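You operate a simulated robot arm through the tools that you are given. There is no shell and no other tool.

The job below is to be done with a simulated robot arm. You get a single attempt, and the scene is never put back.

JOB
Crimp ring terminals on the red and brown leads from the mat.
Fine: load both in the shuttle; at the end slide it back out and leave them in it.

The check looks at the end state, three seconds after you hand in, the way a careful person would. Anything else that was tipped, shoved, dropped, spilled or broken makes it a failure.

ROBOT AND FRAMES
A 7-joint arm with a two-finger parallel gripper, fixed in place. Base frame: the origin is on the floor under the middle of its stand, x ahead of it, y to its left, z up; the work surface is at about z = 0.8. Units: m, rad, N and s.
With the tool pointing down near the work surface it reaches from about 0.1 to 0.66 m from the base axis. Its first joint turns from -1.152 to 1.152 rad. Payload 1.57 kg.
The tool frame sits at the grasp point between the pads (the TCP): z along the fingers, y along the line on which they close. The tips reach 0.03 m beyond it. The gripper opens to 0.08 m. The fingers are 0.017 m wide and 0.012 m thick; the gripper's body (0.04 by 0.082 m) begins 0.08 m behind the TCP.
Orientation is that of the tool frame in the base frame, as a unit quaternion [x, y, z, w]. With the fingers straight down and closing along the base's y, the tool's x points along the base's -x, its y along +y and its z along -z.

CONTROLS
- The arm moves only by the tool apply_moves. Its argument "plan" is a list of rows, each an object (a shift or turn left out is 0, a gripper value left out holds the last) with "delta_pos": the shift along the tool's x, y, z in cm, a list of three; "rot": the turn, a rotation vector about the tool's x, y, z in degrees, a list of three; "grip": the gripper command, from -1 (shut) to 1 (fully open), values between in proportion. In form: [{"delta_pos": [tx, ty, tz], "rot": [wx, wy, wz], "grip": grip}, ...]. A call has 1 to 20 rows; each row shifts and turns the commanded pose from where the row before left it, along the tool's axes as they then stand. A row lasts 0.2 s, in which the tool goes at most 0.05 m and 0.15 rad; a call with a longer step from one row to the next is refused whole, and so is a gripper value outside its range. A pose out of reach is approached as far as the arm can. The call stops where the force on the tool passes 90 N (or 10 N more than at its start, if that is more) or the arm is blocked; 0.2 s more then pass. The fingers move at their own pace (about 0.072 m/s each) and stop on an object; they squeeze with about 40 N. The grip force told is the motor's: it shows also when the fingers shut on nothing. Time passes only in rows, and 0.2 s behind the last, so rows that do not move let the fingers close. The reply holds the time, the measured pose of the TCP, the force on the tool along the base axes, the opening and the grip force, in the units named above and with some noise, with the torque about the TCP (base axes, N m) and any sound that the robot's microphone picked up, and new pictures: "pictures" is both (left out), scene, wrist or none.
- Cameras (640 x 400 px; columns grow to the right, rows downward): "scene" is fixed at [0.0535, 0.4324, 1.4129]; the picture's right is [-0.79, -0.62, 0.00], its down [-0.40, 0.51, -0.76] and it looks along [0.47, -0.59, -0.65] (base axes); focal length 214 px, centre (320, 200). "wrist" rides on the gripper at [0.072, -0.007, -0.122] in the tool frame; the picture's right is [0.09, 1.00, 0.00], its down [-0.84, 0.08, -0.54] and it looks along [-0.54, 0.05, 0.84] (tool axes); focal length 238 px, centre (320, 200). There is no depth. A picture from a camera that has moved, and an enlarged one, comes with that camera's place and axes in the base frame and with its lens.
- close_up(camera, box): a new picture of the part [left, top, right, bottom] of that camera's present view, enlarged. The clock stands still meanwhile.
- finish_job(): hands the job in; it is judged then, once.

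Nothing tells you positions but the pictures and the camera data. Unless the task says otherwise, let go and move clear before handing in.

The tools are called after ">>>" as a command line: name --argument value ..., lists and objects as JSON in quotes. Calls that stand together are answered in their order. apply_moves: Moves the arm, as the interface text tells. Its arguments: {"type":"object","properties":{"plan":{"type":"array","items":{"type":"object","properties":{"delta_pos":{"type":"array","items":{"type":"number"}},"rot":{"type":"array","items":{"type":"number"}},"grip":{"type":"number"}}}},"pictures":{"type":"string","enum":["both","scene","wrist","none"]}},"required":["plan"]} The other tools are called the same way: close_up (camera, box) takes an enlarged picture of a part of a camera's view; finish_job () hands the job in.

At the start:

```text
t: 0.0
tool_pos: [0.2556, 0.1884, 1.2833]
tcp_rot: [0.001, 1.0, 0.0, 0.0]
contact_force: [-0.6, -0.2, 0.0]
ft_torque: [0.01, -0.02, -0.04]
finger_gap: 0.0801
gripper_force: 0.1
```

scene: 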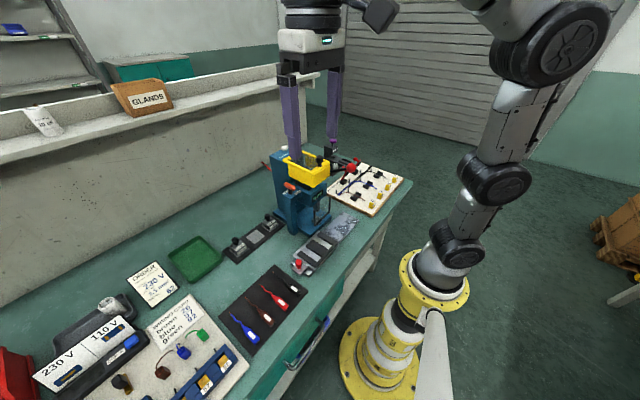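
wrist: 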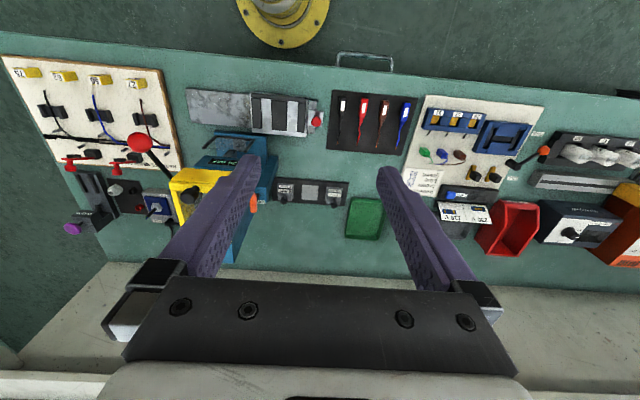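

I see a workbench with a blue crimping press carrying a yellow hopper, a shuttle on a rail near it, and a dark mat with white, red, brown and blue leads. I'll look closer before moving.

>>> close_up --camera "scene" --box '[200, 140, 420, 280]'

>>> close_up --camera "scene" --box '[200, 240, 360, 360]'

>>> close_up --camera "scene" --box '[20, 240, 260, 400]'

>>> close_up --camera "wrist" --box '[160, 70, 440, 250]'

>>> close_up --camera "wrist" --box '[0, 40, 280, 250]'

>>> close_up --camera "wrist" --box '[390, 80, 640, 270]'

```text
2.86 times, centred on (310, 210) of scene
camera zoom: at [0.0535, 0.4324, 1.4129], right [-0.79, -0.62, 0.0], down [-0.4, 0.51, -0.76], along [0.47, -0.59, -0.65], focal length 613 px, centre (349, 171)
```

zoom: 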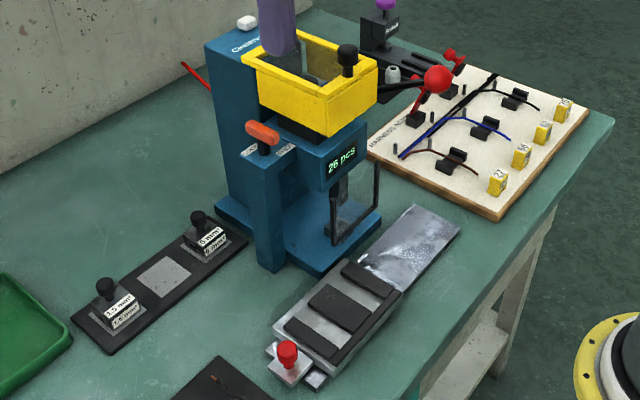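

```text
3.33 times, centred on (280, 300) of scene
camera zoom: at [0.0535, 0.4324, 1.4129], right [-0.79, -0.62, 0.0], down [-0.4, 0.51, -0.76], along [0.47, -0.59, -0.65], focal length 715 px, centre (453, -133)
```

zoom: 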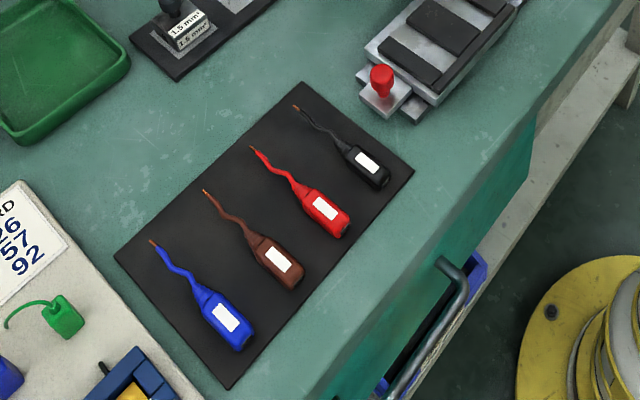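

```text
2.50 times, centred on (140, 320) of scene
camera zoom: at [0.0535, 0.4324, 1.4129], right [-0.79, -0.62, 0.0], down [-0.4, 0.51, -0.76], along [0.47, -0.59, -0.65], focal length 536 px, centre (770, -100)
```

zoom: 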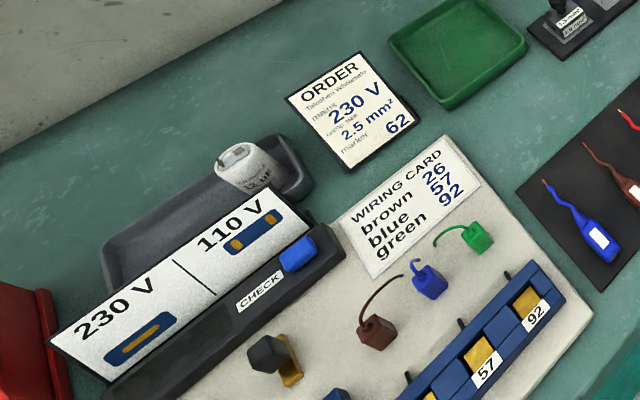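

```text
2.22 times, centred on (300, 160) of wrist
camera zoom: at [0.184, 0.182, 1.4047], right [-0.09, 1.0, 0.0], down [0.84, 0.08, 0.54], along [0.54, 0.05, -0.84], focal length 530 px, centre (364, 289)
```

zoom: 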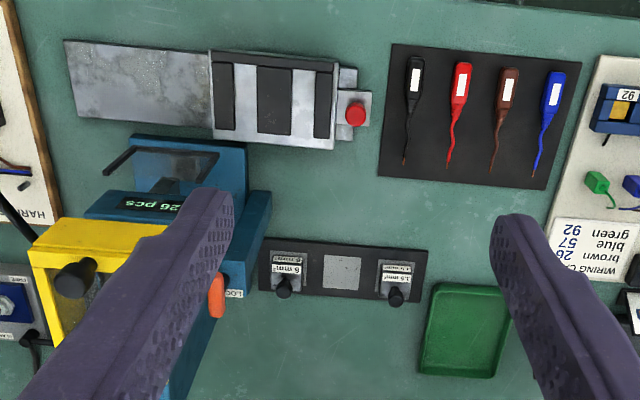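

```text
1.90 times, centred on (140, 145) of wrist
camera zoom: at [0.184, 0.182, 1.4047], right [-0.09, 1.0, 0.0], down [0.84, 0.08, 0.54], along [0.54, 0.05, -0.84], focal length 454 px, centre (663, 305)
```

zoom: 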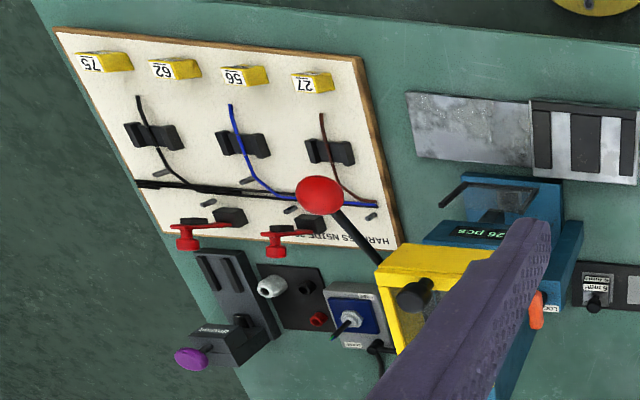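

```text
2.11 times, centred on (515, 175) of wrist
camera zoom: at [0.184, 0.182, 1.4047], right [-0.09, 1.0, 0.0], down [0.84, 0.08, 0.54], along [0.54, 0.05, -0.84], focal length 502 px, centre (-90, 253)
```

zoom: 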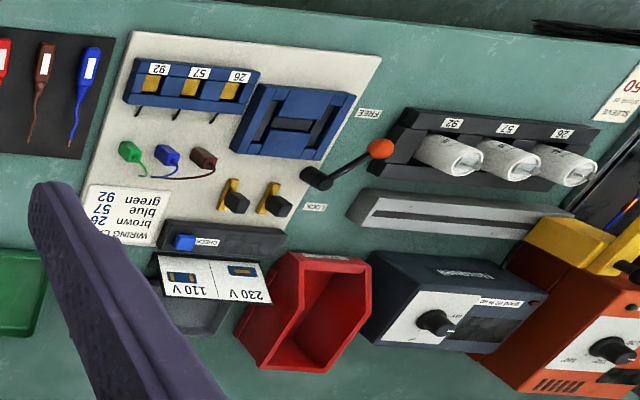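

The press is near x≈0.45, y≈0, with its ball lever near (0.33, -0.07, 1.06), and the shuttle is near x≈0.33, y≈0.1. The leads are near x≈0.3, y≈0.25–0.38. I'll move the wrist camera for a better view of the press.

>>> apply_moves --plan '[{"delta_pos": [1.0, -3.5, 2.5]}, {"delta_pos": [1.0, -3.5, 2.5]}, {"delta_pos": [1.0, -3.5, 2.5]}, {"delta_pos": [1.0, -3.5, 2.5]}, {"delta_pos": [1.0, -3.5, 2.5]}, {"delta_pos": [0, 0, 0]}]' --pictures "both"

```text
t: 1.4
tool_pos: [0.206, 0.0153, 1.1552]
tcp_rot: [-0.001, 1.0, 0.0, 0.0]
contact_force: [0.2, -0.1, -0.4]
ft_torque: [0.02, 0.02, 0.05]
finger_gap: 0.08
gripper_force: 0.0
camera wrist: at [0.1341, 0.0082, 1.2769], right [-0.09, 1.0, 0.0], down [0.84, 0.08, 0.54], along [0.54, 0.05, -0.84], focal length 238 px, centre (320, 200)
```

scene: 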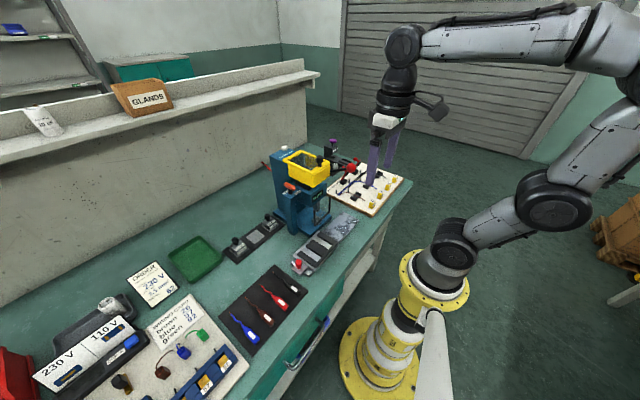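
wrist: 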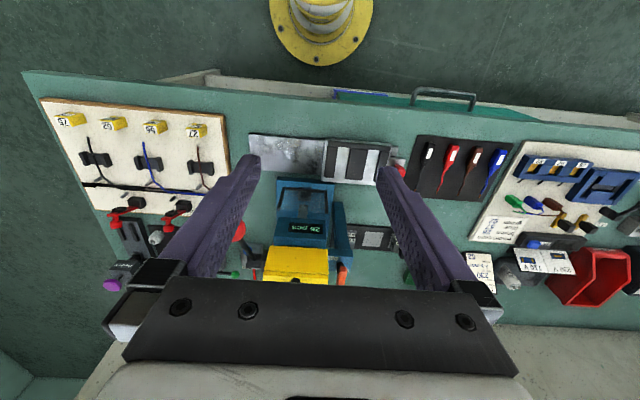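

The arm is now near the press. I'll take close-ups from here and then tilt the camera to see the front of the press.

>>> close_up --camera "wrist" --box '[220, 120, 420, 290]'

>>> close_up --camera "scene" --box '[260, 140, 400, 230]'

>>> close_up --camera "wrist" --box '[400, 130, 520, 210]'

```text
2.35 times, centred on (320, 205) of wrist
camera zoom: at [0.1341, 0.0082, 1.2769], right [-0.09, 1.0, 0.0], down [0.84, 0.08, 0.54], along [0.54, 0.05, -0.84], focal length 561 px, centre (320, 188)
```

zoom: 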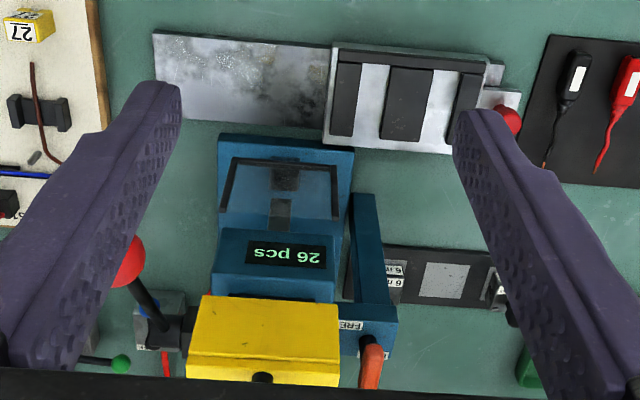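

```text
4.44 times, centred on (330, 185) of scene
camera zoom: at [0.0535, 0.4324, 1.4129], right [-0.79, -0.62, 0.0], down [-0.4, 0.51, -0.76], along [0.47, -0.59, -0.65], focal length 953 px, centre (276, 267)
```

zoom: 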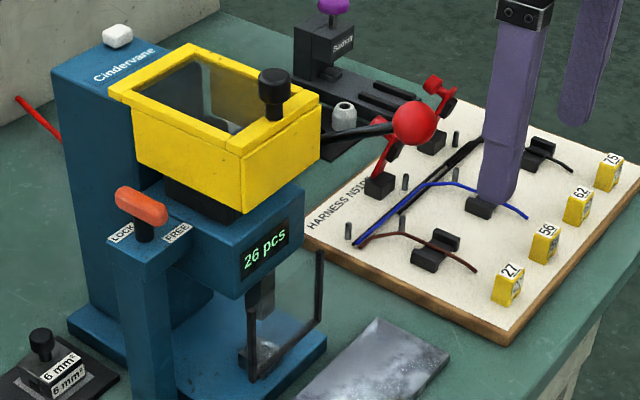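

```text
5.00 times, centred on (460, 170) of wrist
camera zoom: at [0.1341, 0.0082, 1.2769], right [-0.09, 1.0, 0.0], down [0.84, 0.08, 0.54], along [0.54, 0.05, -0.84], focal length 1192 px, centre (-380, 350)
```

zoom: 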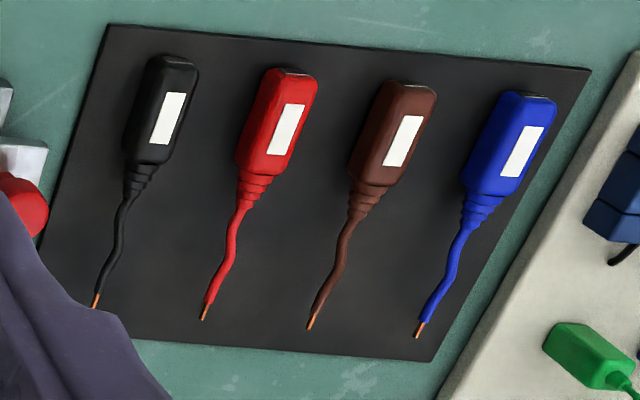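

The shuttle has two bright channels and slides along y past the press mouth. I'll tilt the wrist view toward the press to read the die, guard and lock.

>>> apply_moves --plan '[{"delta_pos": [-1.0, 0.8, 3.2]}, {"delta_pos": [-1.0, 0.8, 3.2]}, {"delta_pos": [-1.0, 0.8, 3.2]}, {"rot": [0, -8, 0]}, {"rot": [0, -8, 0]}, {"rot": [0, -8, 0]}, {"rot": [0, -8, 0]}, {"delta_pos": [0, 0, 0]}]' --pictures "both"

```text
t: 3.2
tool_pos: [0.2364, 0.0375, 1.0632]
tcp_rot: [-0.001, 0.961, 0.0, 0.276]
contact_force: [-0.9, 0.1, -0.1]
ft_torque: [0.03, -0.02, 0.0]
finger_gap: 0.08
gripper_force: 0.0
camera wrist: at [0.1108, 0.0303, 1.127], right [-0.08, 1.0, -0.05], down [0.42, 0.08, 0.9], along [0.9, 0.05, -0.43], focal length 238 px, centre (320, 200)
```

scene: 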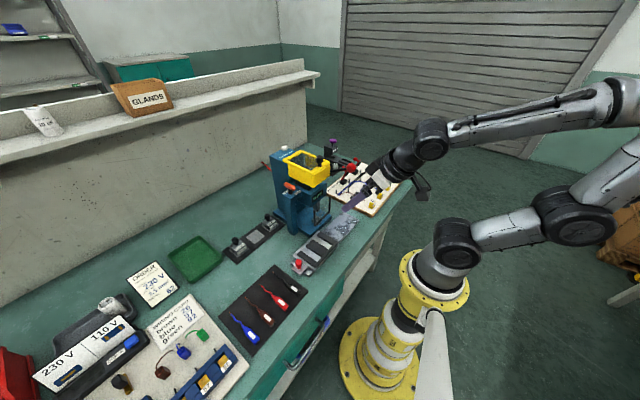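
wrist: 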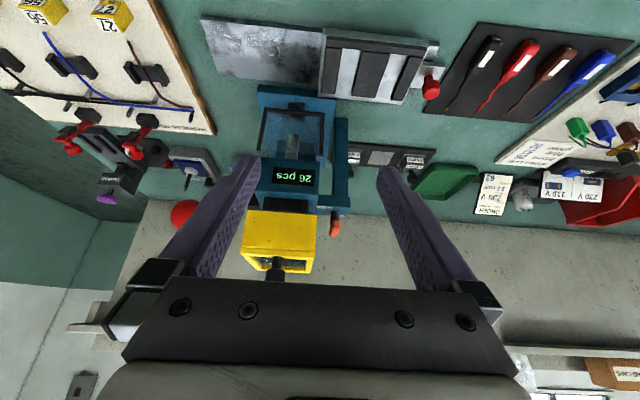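

>>> close_up --camera "wrist" --box '[230, 80, 370, 280]'

>>> close_up --camera "wrist" --box '[190, 10, 450, 120]'

>>> close_up --camera "wrist" --box '[310, 120, 570, 240]'

```text
2.00 times, centred on (300, 180) of wrist
camera zoom: at [0.1108, 0.0303, 1.127], right [-0.08, 1.0, -0.05], down [0.42, 0.08, 0.9], along [0.9, 0.05, -0.43], focal length 477 px, centre (360, 240)
```

zoom: 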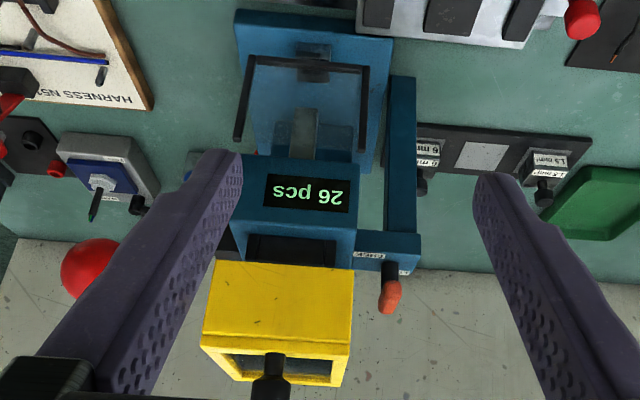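

```text
2.46 times, centred on (320, 65) of wrist
camera zoom: at [0.1108, 0.0303, 1.127], right [-0.08, 1.0, -0.05], down [0.42, 0.08, 0.9], along [0.9, 0.05, -0.43], focal length 587 px, centre (320, 532)
```

zoom: 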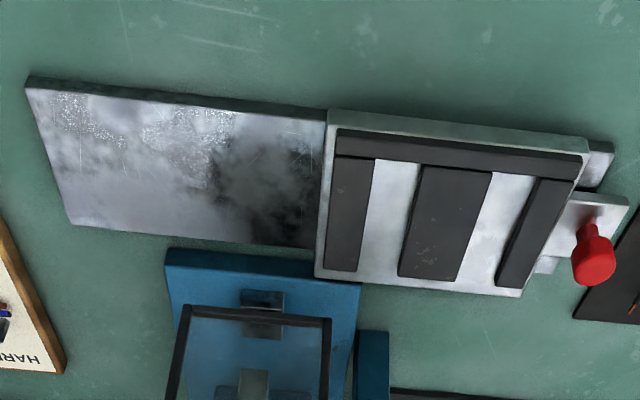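

```text
2.46 times, centred on (440, 180) of wrist
camera zoom: at [0.1108, 0.0303, 1.127], right [-0.08, 1.0, -0.05], down [0.42, 0.08, 0.9], along [0.9, 0.05, -0.43], focal length 587 px, centre (25, 249)
```

zoom: 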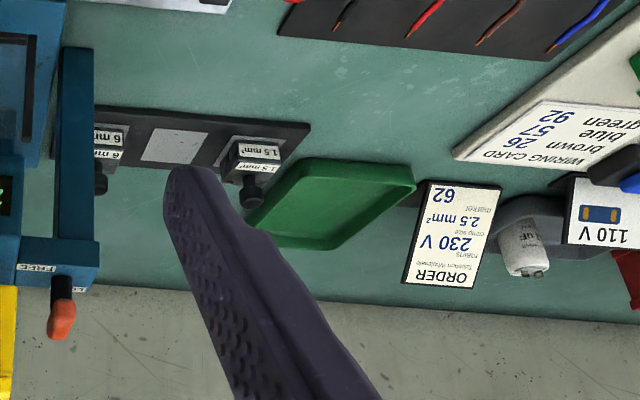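

The tray spans about x 0.28–0.38 and y 0.03–0.165, with channel centres near y≈0.07 and y≈0.133. The die centre is near y≈-0.005. Next I'll look down at the LOCK/FREE handle and the hopper.

>>> apply_moves --plan '[{"rot": [0, 8, 0]}, {"rot": [0, 8, 0]}, {"rot": [0, 8, 0]}, {"rot": [0, 8, 0]}, {"delta_pos": [-1.0, 1.2, -3.5]}, {"delta_pos": [-2.5, 1.2, -3.5]}, {"delta_pos": [-2.5, 1.2, -3.5]}, {"delta_pos": [-3, 1.2, -3.2]}, {"delta_pos": [0, 0, 0]}]' --pictures "wrist"

```text
t: 5.2
tool_pos: [0.3243, 0.0846, 1.1982]
tcp_rot: [0.0, 1.0, -0.001, 0.0]
contact_force: [-0.5, 0.1, 0.5]
ft_torque: [0.0, 0.04, -0.03]
finger_gap: 0.08
gripper_force: 0.1
camera wrist: at [0.2535, 0.0785, 1.3197], right [-0.09, 1.0, 0.0], down [0.84, 0.08, 0.54], along [0.54, 0.05, -0.84], focal length 238 px, centre (320, 200)
```

wrist: 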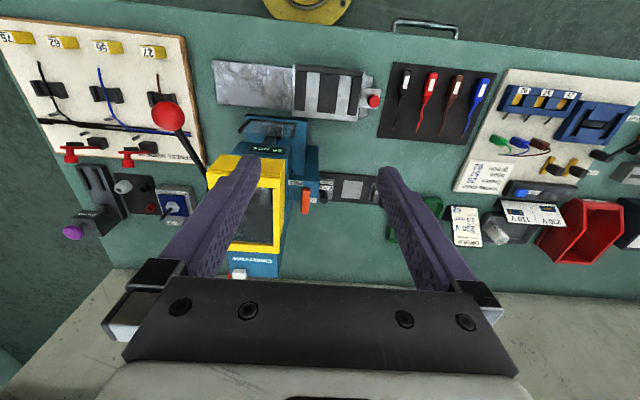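

>>> close_up --camera "wrist" --box '[225, 110, 385, 210]'

>>> close_up --camera "wrist" --box '[200, 130, 320, 290]'

>>> close_up --camera "wrist" --box '[205, 50, 385, 130]'

>>> close_up --camera "wrist" --box '[40, 80, 220, 250]'

>>> close_up --camera "wrist" --box '[380, 140, 500, 260]'

```text
4.00 times, centred on (305, 160) of wrist
camera zoom: at [0.2535, 0.0785, 1.3197], right [-0.09, 1.0, 0.0], down [0.84, 0.08, 0.54], along [0.54, 0.05, -0.84], focal length 953 px, centre (380, 360)
```

zoom: 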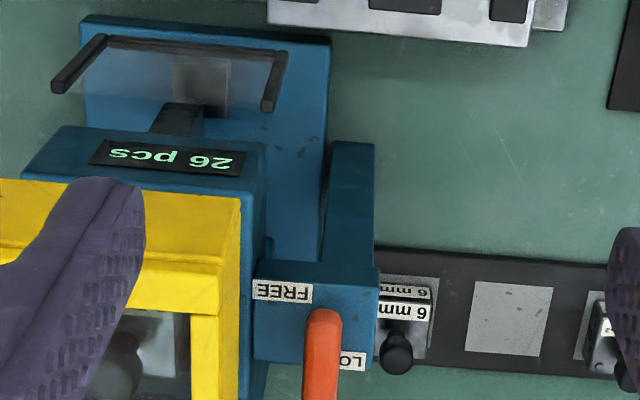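

```text
2.50 times, centred on (260, 210) of wrist
camera zoom: at [0.2535, 0.0785, 1.3197], right [-0.09, 1.0, 0.0], down [0.84, 0.08, 0.54], along [0.54, 0.05, -0.84], focal length 596 px, centre (470, 175)
```

zoom: 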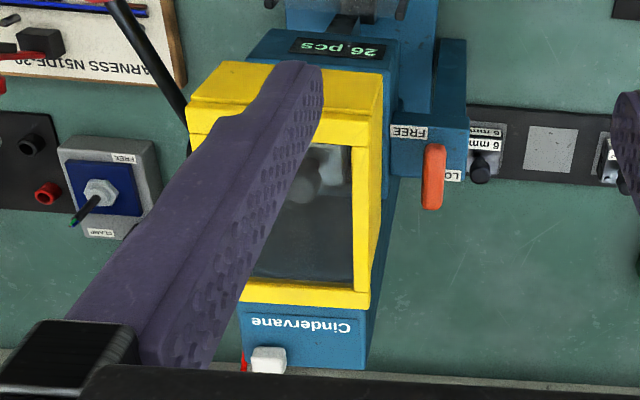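

```text
3.56 times, centred on (295, 90) of wrist
camera zoom: at [0.2535, 0.0785, 1.3197], right [-0.09, 1.0, 0.0], down [0.84, 0.08, 0.54], along [0.54, 0.05, -0.84], focal length 848 px, centre (409, 591)
```

zoom: 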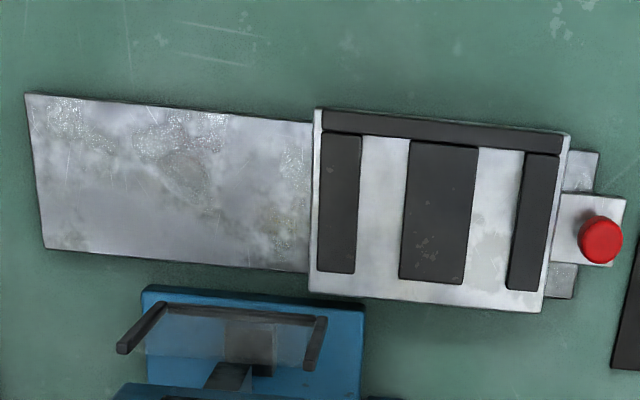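

```text
2.35 times, centred on (130, 165) of wrist
camera zoom: at [0.2535, 0.0785, 1.3197], right [-0.09, 1.0, 0.0], down [0.84, 0.08, 0.54], along [0.54, 0.05, -0.84], focal length 561 px, centre (767, 282)
```

zoom: 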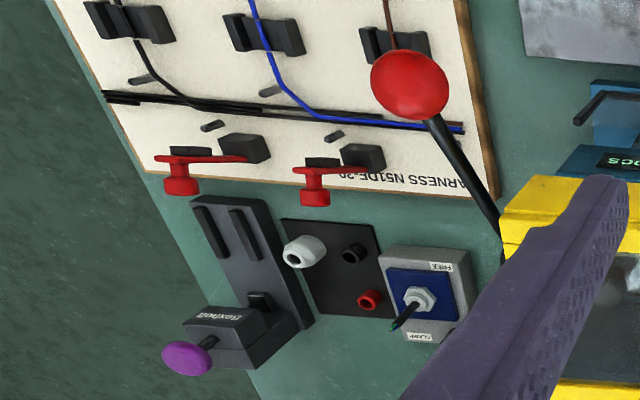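

```text
3.33 times, centred on (440, 200) of wrist
camera zoom: at [0.2535, 0.0785, 1.3197], right [-0.09, 1.0, 0.0], down [0.84, 0.08, 0.54], along [0.54, 0.05, -0.84], focal length 794 px, centre (-80, 200)
```

zoom: 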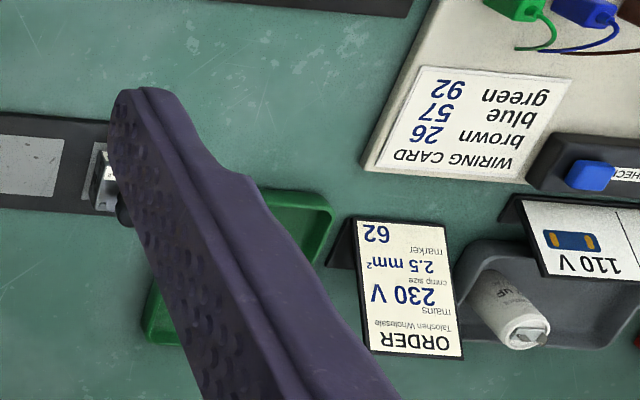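

The order card says 2.5 mm² crimp size, and the rack's middle slot is empty, so the 2.5 mm² die is probably already in the press. I'll look at the press front at a lower angle to check that and the lock handle.

>>> apply_moves --plan '[{"delta_pos": [3.7, -1.5, 1.5]}, {"delta_pos": [3.7, -2.0, 2.5]}, {"delta_pos": [0, -1.5, 4.5]}, {"delta_pos": [0, -1.5, 4.5]}, {"delta_pos": [0, 0, 4.5]}, {"delta_pos": [0, 0, 4.5]}, {"rot": [0, -8, 0]}, {"rot": [0, -8, 0]}, {"rot": [0, -8, 0]}, {"rot": [0, -8, 0]}, {"rot": [0, -8, 0]}, {"delta_pos": [0, 0, 0]}]' --pictures "both"

```text
t: 7.8
tool_pos: [0.2523, 0.0202, 0.9795]
tcp_rot: [-0.001, 0.939, 0.001, 0.343]
contact_force: [0.4, -0.2, -0.3]
ft_torque: [0.01, -0.02, 0.0]
finger_gap: 0.0799
gripper_force: 0.0
camera wrist: at [0.1188, 0.0137, 1.0255], right [-0.07, 1.0, -0.06], down [0.29, 0.08, 0.95], along [0.95, 0.05, -0.29], focal length 238 px, centre (320, 200)
```

scene: 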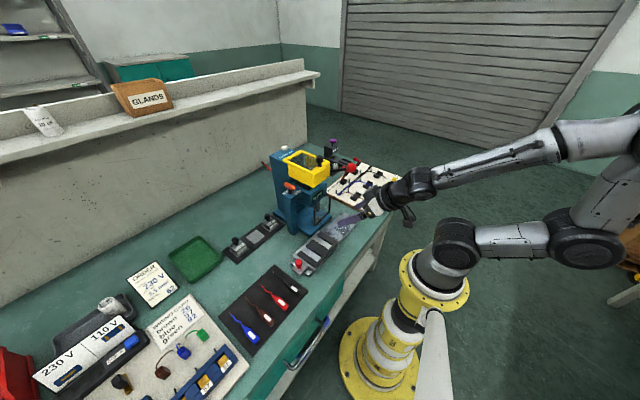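
wrist: 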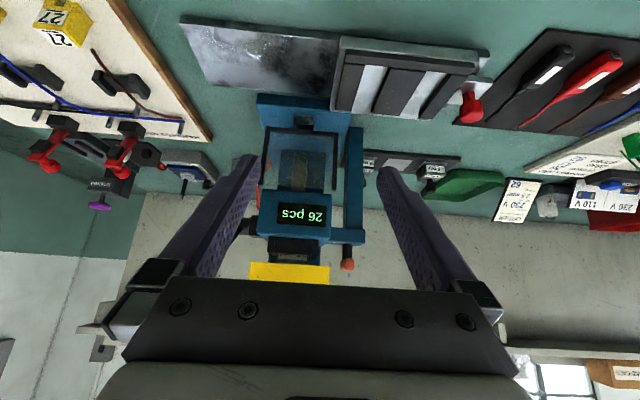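

>>> close_up --camera "wrist" --box '[245, 90, 365, 200]'

>>> close_up --camera "wrist" --box '[245, 190, 375, 280]'

>>> close_up --camera "wrist" --box '[320, 30, 500, 130]'

>>> close_up --camera "wrist" --box '[340, 120, 560, 220]'

```text
3.64 times, centred on (305, 145) of wrist
camera zoom: at [0.1188, 0.0137, 1.0255], right [-0.07, 1.0, -0.06], down [0.29, 0.08, 0.95], along [0.95, 0.05, -0.29], focal length 867 px, centre (374, 400)
```

zoom: 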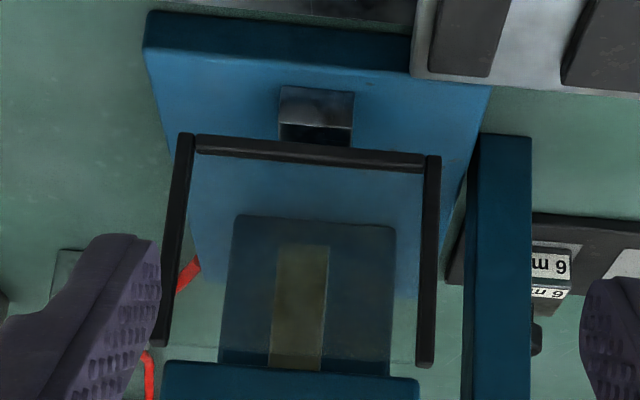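

```text
4.44 times, centred on (310, 235) of wrist
camera zoom: at [0.1188, 0.0137, 1.0255], right [-0.07, 1.0, -0.06], down [0.29, 0.08, 0.95], along [0.95, 0.05, -0.29], focal length 1059 px, centre (364, 44)
```

zoom: 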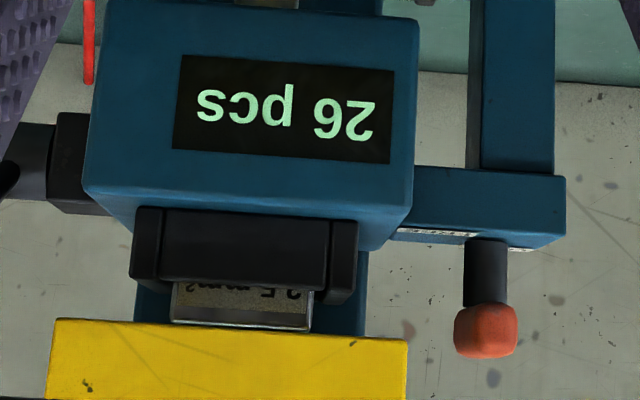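

```text
3.56 times, centred on (410, 80) of wrist
camera zoom: at [0.1188, 0.0137, 1.0255], right [-0.07, 1.0, -0.06], down [0.29, 0.08, 0.95], along [0.95, 0.05, -0.29], focal length 848 px, centre (0, 627)
```

zoom: 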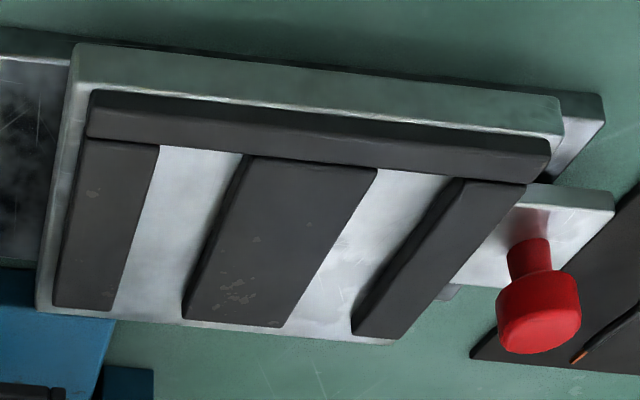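

```text
2.91 times, centred on (450, 170) of wrist
camera zoom: at [0.1188, 0.0137, 1.0255], right [-0.07, 1.0, -0.06], down [0.29, 0.08, 0.95], along [0.95, 0.05, -0.29], focal length 693 px, centre (-58, 287)
```

zoom: 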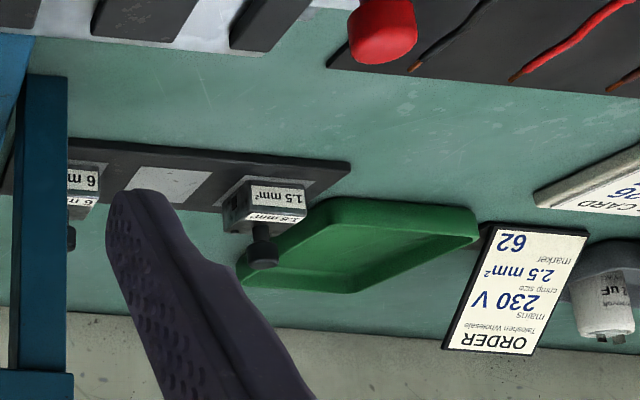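

The display reads "26 pcs" and the die cartridge appears to be labelled 2.5 mm². I'll zoom in on the die label, the lock handle and the area below the ram.

>>> close_up --camera "wrist" --box '[270, 235, 330, 270]'

>>> close_up --camera "scene" --box '[270, 165, 320, 205]'

>>> close_up --camera "scene" --box '[275, 140, 345, 190]'

>>> close_up --camera "scene" --box '[285, 185, 345, 245]'

>>> close_up --camera "wrist" --box '[320, 220, 370, 275]'

```text
10.67 times, centred on (300, 252) of wrist
camera zoom: at [0.1188, 0.0137, 1.0255], right [-0.07, 1.0, -0.06], down [0.29, 0.08, 0.95], along [0.95, 0.05, -0.29], focal length 2542 px, centre (533, -360)
```

zoom: 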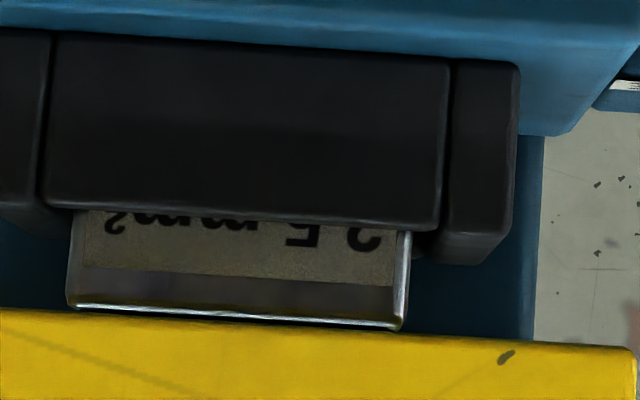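

```text
10.00 times, centred on (295, 185) of scene
camera zoom: at [0.0535, 0.4324, 1.4129], right [-0.79, -0.62, 0.0], down [-0.4, 0.51, -0.76], along [0.47, -0.59, -0.65], focal length 2145 px, centre (570, 350)
```

zoom: 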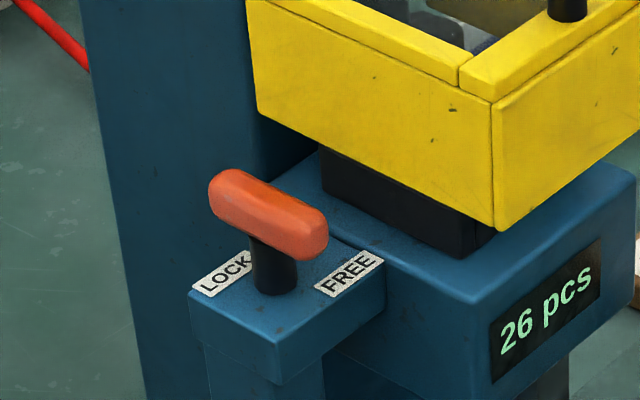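

```text
8.00 times, centred on (310, 165) of scene
camera zoom: at [0.0535, 0.4324, 1.4129], right [-0.79, -0.62, 0.0], down [-0.4, 0.51, -0.76], along [0.47, -0.59, -0.65], focal length 1716 px, centre (400, 480)
```

zoom: 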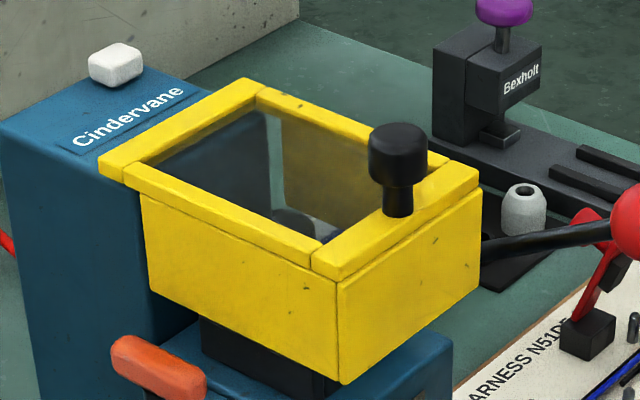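

```text
6.67 times, centred on (315, 215) of scene
camera zoom: at [0.0535, 0.4324, 1.4129], right [-0.79, -0.62, 0.0], down [-0.4, 0.51, -0.76], along [0.47, -0.59, -0.65], focal length 1430 px, centre (353, 100)
```

zoom: 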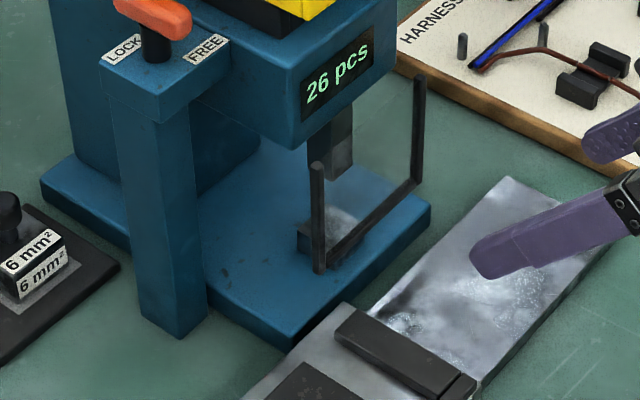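

```text
7.27 times, centred on (345, 248) of wrist
camera zoom: at [0.1188, 0.0137, 1.0255], right [-0.07, 1.0, -0.06], down [0.29, 0.08, 0.95], along [0.95, 0.05, -0.29], focal length 1734 px, centre (138, -146)
```

zoom: 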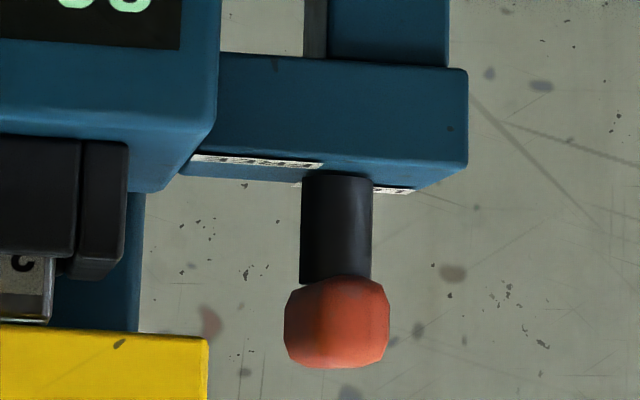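

The 2.5 mm² die is installed and the orange T-handle lies along x toward LOCK, so no die change is needed. Next I'll look closely at the leads and tray to get their heights.

>>> apply_moves --plan '[{"rot": [0, 7.5, 0]}, {"rot": [0, 7.5, 0]}, {"delta_pos": [0, 4.6, 0]}, {"delta_pos": [0, 4.6, 0]}, {"delta_pos": [0.7, 4.6, 1.5]}, {"delta_pos": [0.7, 4.6, 1.5]}, {"delta_pos": [0.7, 4.6, 1.5]}, {"delta_pos": [0, 0, 0]}]' --pictures "both"

```text
t: 9.6
tool_pos: [0.2502, 0.2508, 0.9288]
tcp_rot: [0.0, 0.976, 0.0, 0.217]
contact_force: [1.3, -0.4, -0.5]
ft_torque: [0.0, 0.03, -0.03]
finger_gap: 0.0798
gripper_force: 0.1
camera wrist: at [0.1342, 0.2444, 1.0086], right [-0.08, 1.0, -0.04], down [0.53, 0.08, 0.85], along [0.84, 0.05, -0.53], focal length 238 px, centre (320, 200)
```

scene: 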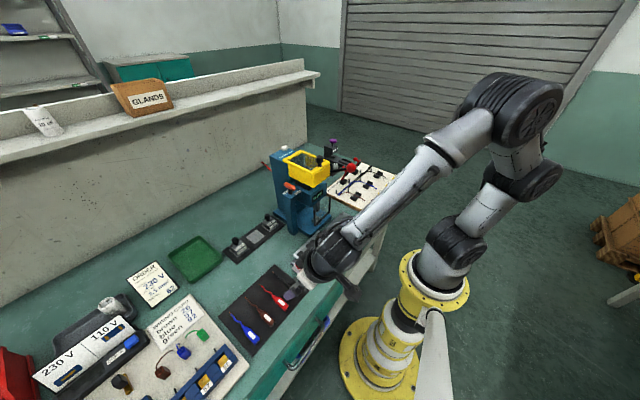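
wrist: 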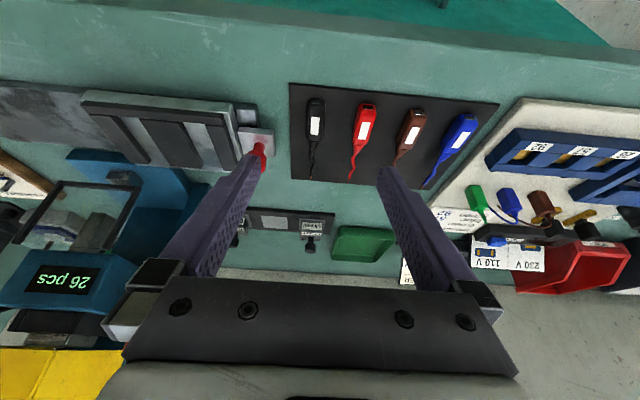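

>>> close_up --camera "wrist" --box '[280, 75, 500, 200]'

>>> close_up --camera "wrist" --box '[60, 70, 290, 200]'

>>> close_up --camera "scene" --box '[215, 260, 310, 355]'

```text
2.91 times, centred on (390, 138) of wrist
camera zoom: at [0.1342, 0.2444, 1.0086], right [-0.08, 1.0, -0.04], down [0.53, 0.08, 0.85], along [0.84, 0.05, -0.53], focal length 693 px, centre (116, 382)
```

zoom: 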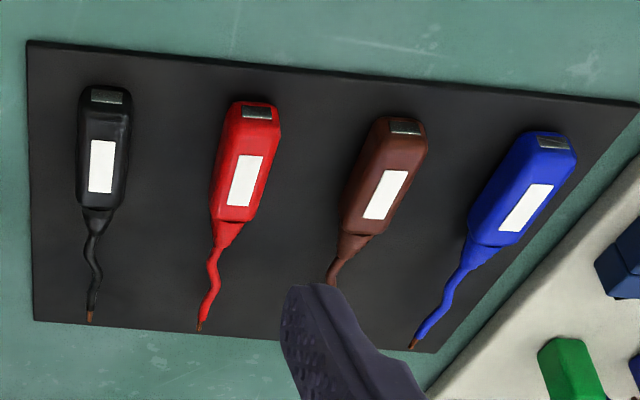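

```text
2.78 times, centred on (175, 135) of wrist
camera zoom: at [0.1342, 0.2444, 1.0086], right [-0.08, 1.0, -0.04], down [0.53, 0.08, 0.85], along [0.84, 0.05, -0.53], focal length 663 px, centre (724, 381)
```

zoom: 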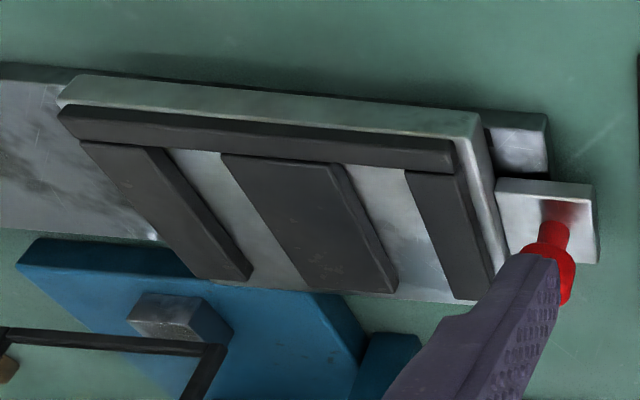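

```text
4.21 times, centred on (262, 308) of scene
camera zoom: at [0.0535, 0.4324, 1.4129], right [-0.79, -0.62, 0.0], down [-0.4, 0.51, -0.76], along [0.47, -0.59, -0.65], focal length 903 px, centre (562, -253)
```

zoom: 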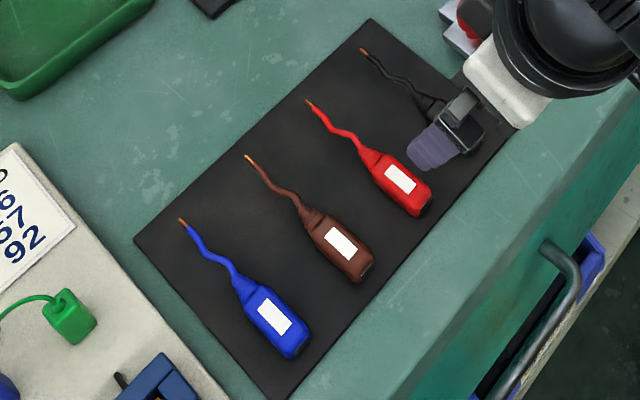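

The leads lie along x with wires toward +x. I take the red body to be at about (0.295, 0.294) with its top near z≈0.823. Next I'll go above the tray for precise measurements.

>>> apply_moves --plan '[{"rot": [0, 8.4, 0], "delta_pos": [0, 0, -3]}, {"rot": [0, 8.4, 0], "delta_pos": [0, -3, -3]}, {"rot": [0, 8.3, 0], "delta_pos": [0, -4, -2]}, {"delta_pos": [0, -4.5, 0]}, {"delta_pos": [0, -4, 0]}, {"delta_pos": [0, 0, 0]}]' --pictures "wrist"

```text
t: 11.0
tool_pos: [0.227, 0.0953, 1.0055]
tcp_rot: [-0.001, 1.0, 0.0, -0.001]
contact_force: [0.2, -0.4, -0.2]
ft_torque: [0.02, 0.01, -0.04]
finger_gap: 0.0802
gripper_force: 0.1
camera wrist: at [0.1545, 0.0893, 1.1267], right [-0.09, 1.0, 0.0], down [0.84, 0.08, 0.54], along [0.54, 0.05, -0.84], focal length 238 px, centre (320, 200)
```

wrist: 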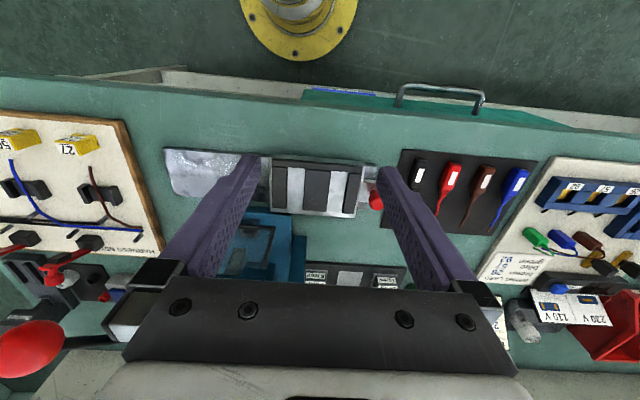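

>>> close_up --camera "wrist" --box '[220, 140, 400, 270]'

>>> close_up --camera "wrist" --box '[390, 140, 550, 240]'

>>> close_up --camera "scene" --box '[280, 200, 370, 285]'

>>> close_up --camera "scene" --box '[220, 255, 315, 345]'

```text
3.08 times, centred on (310, 205) of wrist
camera zoom: at [0.1545, 0.0893, 1.1267], right [-0.09, 1.0, 0.0], down [0.84, 0.08, 0.54], along [0.54, 0.05, -0.84], focal length 733 px, centre (351, 185)
```

zoom: 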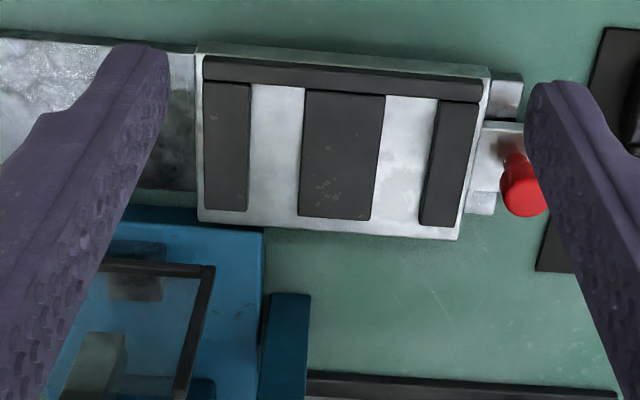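

```text
4.00 times, centred on (470, 190) of wrist
camera zoom: at [0.1545, 0.0893, 1.1267], right [-0.09, 1.0, 0.0], down [0.84, 0.08, 0.54], along [0.54, 0.05, -0.84], focal length 953 px, centre (-280, 240)
```

zoom: 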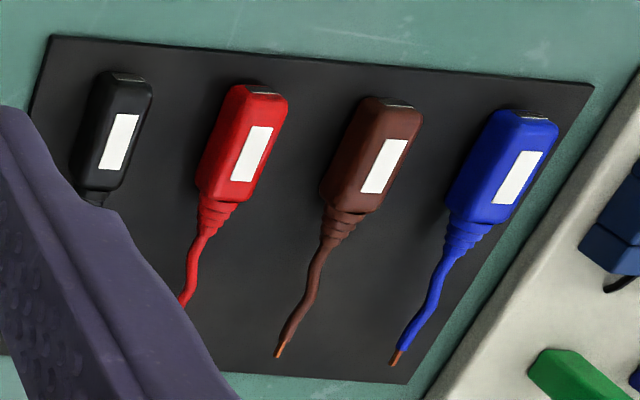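

```text
4.71 times, centred on (325, 242) of scene
camera zoom: at [0.0535, 0.4324, 1.4129], right [-0.79, -0.62, 0.0], down [-0.4, 0.51, -0.76], along [0.47, -0.59, -0.65], focal length 1009 px, centre (296, 0)
```

zoom: 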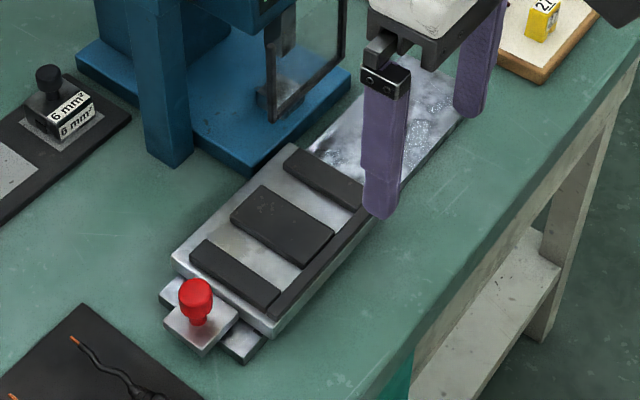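

```text
4.44 times, centred on (268, 300) of scene
camera zoom: at [0.0535, 0.4324, 1.4129], right [-0.79, -0.62, 0.0], down [-0.4, 0.51, -0.76], along [0.47, -0.59, -0.65], focal length 953 px, centre (553, -244)
```

zoom: 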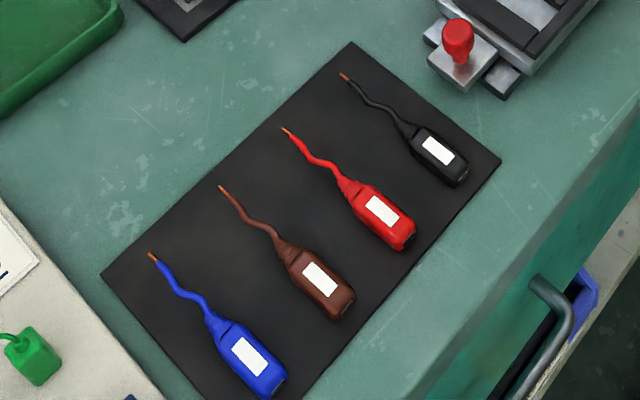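

I now have the tray channels centred at y≈0.069 and y≈0.129, with strip tops at z≈0.833 and the back-bar face at x≈0.296. The red body is centred at about (0.297, 0.2935), spanning z 0.802–0.82, so I'll move above it and check alignment.

>>> apply_moves --plan '[{"delta_pos": [-1.4, 3.96, 1.5], "grip": 0.0}, {"delta_pos": [-1.4, 3.96, 1.5]}, {"delta_pos": [-1.4, 3.96, 2.0]}, {"delta_pos": [-1.4, 3.96, 2.5]}, {"delta_pos": [-1.4, 3.96, 2.5]}, {"delta_pos": [0, 0, 0]}, {"delta_pos": [0, 0, 0]}]' --pictures "both"

```text
t: 12.6
tool_pos: [0.2982, 0.2957, 0.9058]
tcp_rot: [-0.001, 1.0, 0.0, -0.001]
contact_force: [-0.2, 0.1, 0.7]
ft_torque: [-0.01, 0.02, 0.03]
finger_gap: 0.0401
gripper_force: 0.0
camera wrist: at [0.2271, 0.2884, 1.0279], right [-0.09, 1.0, 0.0], down [0.84, 0.08, 0.54], along [0.54, 0.05, -0.84], focal length 238 px, centre (320, 200)
```

scene: 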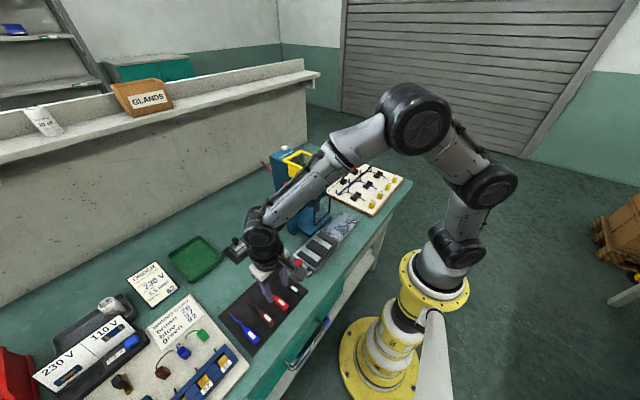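
wrist: 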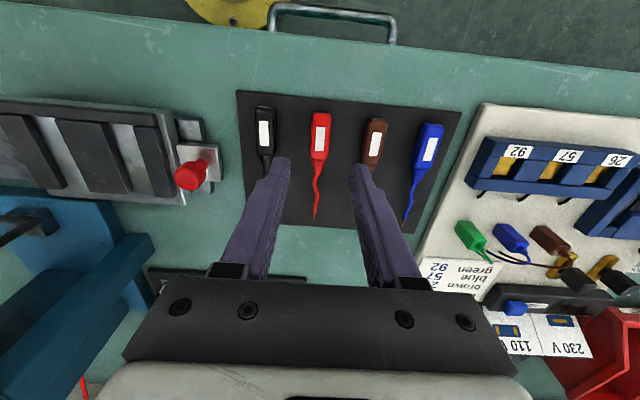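

>>> close_up --camera "wrist" --box '[230, 85, 460, 230]'

```text
2.76 times, centred on (345, 158) of wrist
camera zoom: at [0.2271, 0.2884, 1.0279], right [-0.09, 1.0, 0.0], down [0.84, 0.08, 0.54], along [0.54, 0.05, -0.84], focal length 658 px, centre (251, 317)
```

zoom: 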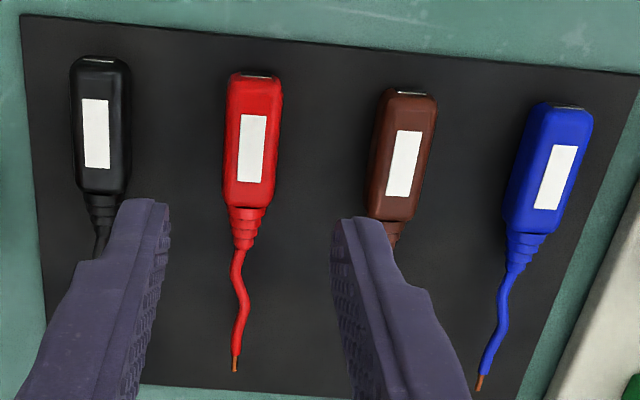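

The red body is centred between the fingers at about (0.296, 0.294). I'll descend to grip its upper half, with the tips about 10 mm above the mat, and close.

>>> apply_moves --plan '[{"delta_pos": [0.2, -0.15, 3.2], "grip": 0.0}, {"delta_pos": [0, 0, 3.1]}, {"delta_pos": [0, 0, 0]}, {"grip": -1}, {"grip": -1}, {"grip": -1}]' --pictures "both"

```text
t: 14.0
tool_pos: [0.2954, 0.2922, 0.8435]
tcp_rot: [-0.001, 1.0, 0.0, 0.0]
contact_force: [-0.5, 0.3, -0.1]
ft_torque: [0.01, -0.02, 0.0]
finger_gap: 0.0167
gripper_force: 31.8
camera wrist: at [0.2235, 0.2859, 0.9652], right [-0.09, 1.0, 0.0], down [0.84, 0.08, 0.54], along [0.54, 0.05, -0.84], focal length 238 px, centre (320, 200)
```

scene: 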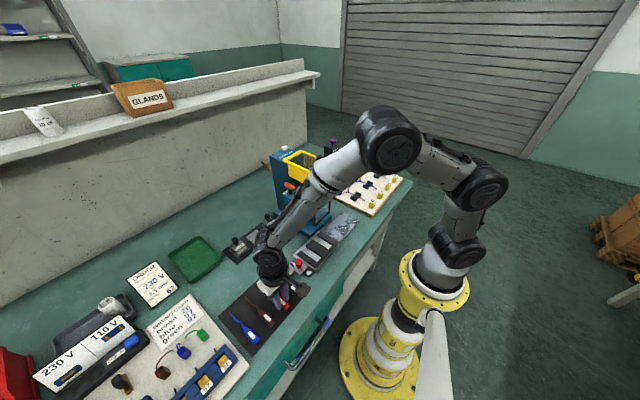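
wrist: 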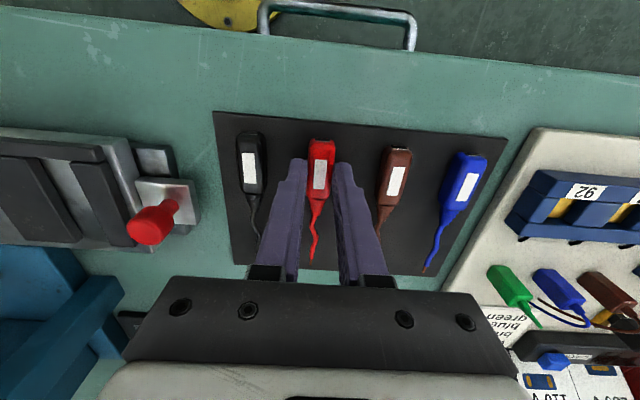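

The red lead is gripped at a 16.7 mm gap. I'll lift it and carry it above tray channel 1 at y≈0.069.

>>> apply_moves --plan '[{"delta_pos": [0, 0, -3.2], "grip": -1}, {"delta_pos": [0, 0, -3.5]}, {"delta_pos": [-0.43, -4.46, 0]}, {"delta_pos": [-0.43, -4.46, 0]}, {"delta_pos": [-0.43, -4.46, 0]}, {"delta_pos": [-0.43, -4.46, 0]}, {"delta_pos": [-0.43, -4.46, 0]}, {"delta_pos": [0, 0, 0]}]' --pictures "both"

>>> close_up --camera "wrist" --box '[220, 90, 440, 240]'

>>> close_up --camera "scene" --box '[250, 200, 370, 290]'

```text
t: 15.8
tool_pos: [0.3181, 0.0697, 0.9092]
tcp_rot: [-0.001, 1.0, 0.0, -0.001]
contact_force: [0.3, 1.1, -0.1]
ft_torque: [0.0, 0.01, -0.02]
finger_gap: 0.0168
gripper_force: 31.8
camera wrist: at [0.2464, 0.0627, 1.0301], right [-0.09, 1.0, 0.0], down [0.84, 0.08, 0.54], along [0.54, 0.05, -0.84], focal length 238 px, centre (320, 200)
```

scene: 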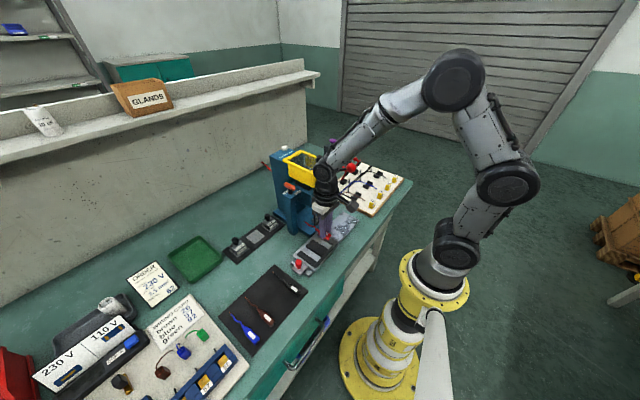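
wrist: 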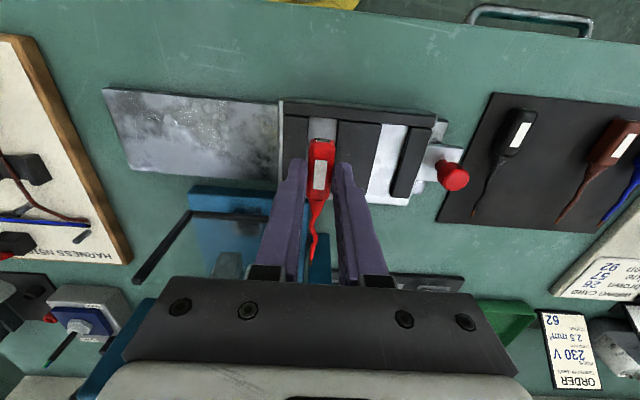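

```text
2.67 times, centred on (330, 165) of wrist
camera zoom: at [0.2464, 0.0627, 1.0301], right [-0.09, 1.0, 0.0], down [0.84, 0.08, 0.54], along [0.54, 0.05, -0.84], focal length 636 px, centre (293, 293)
```

zoom: 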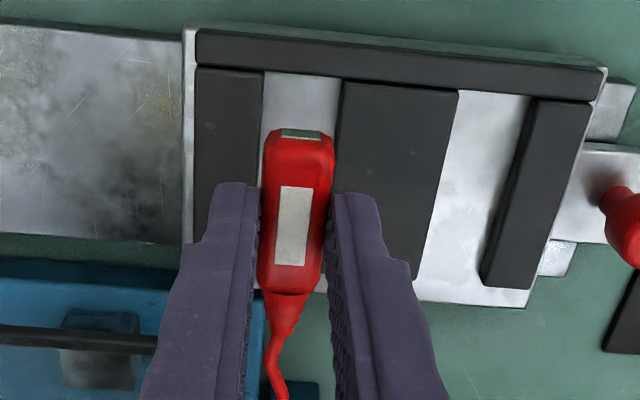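

```text
4.44 times, centred on (310, 245) of scene
camera zoom: at [0.0535, 0.4324, 1.4129], right [-0.79, -0.62, 0.0], down [-0.4, 0.51, -0.76], along [0.47, -0.59, -0.65], focal length 953 px, centre (364, 0)
```

zoom: 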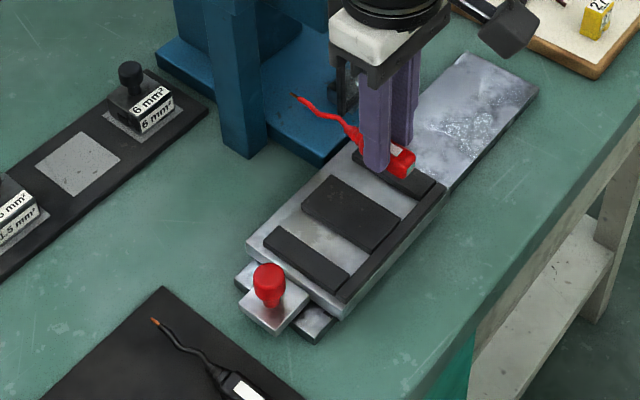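

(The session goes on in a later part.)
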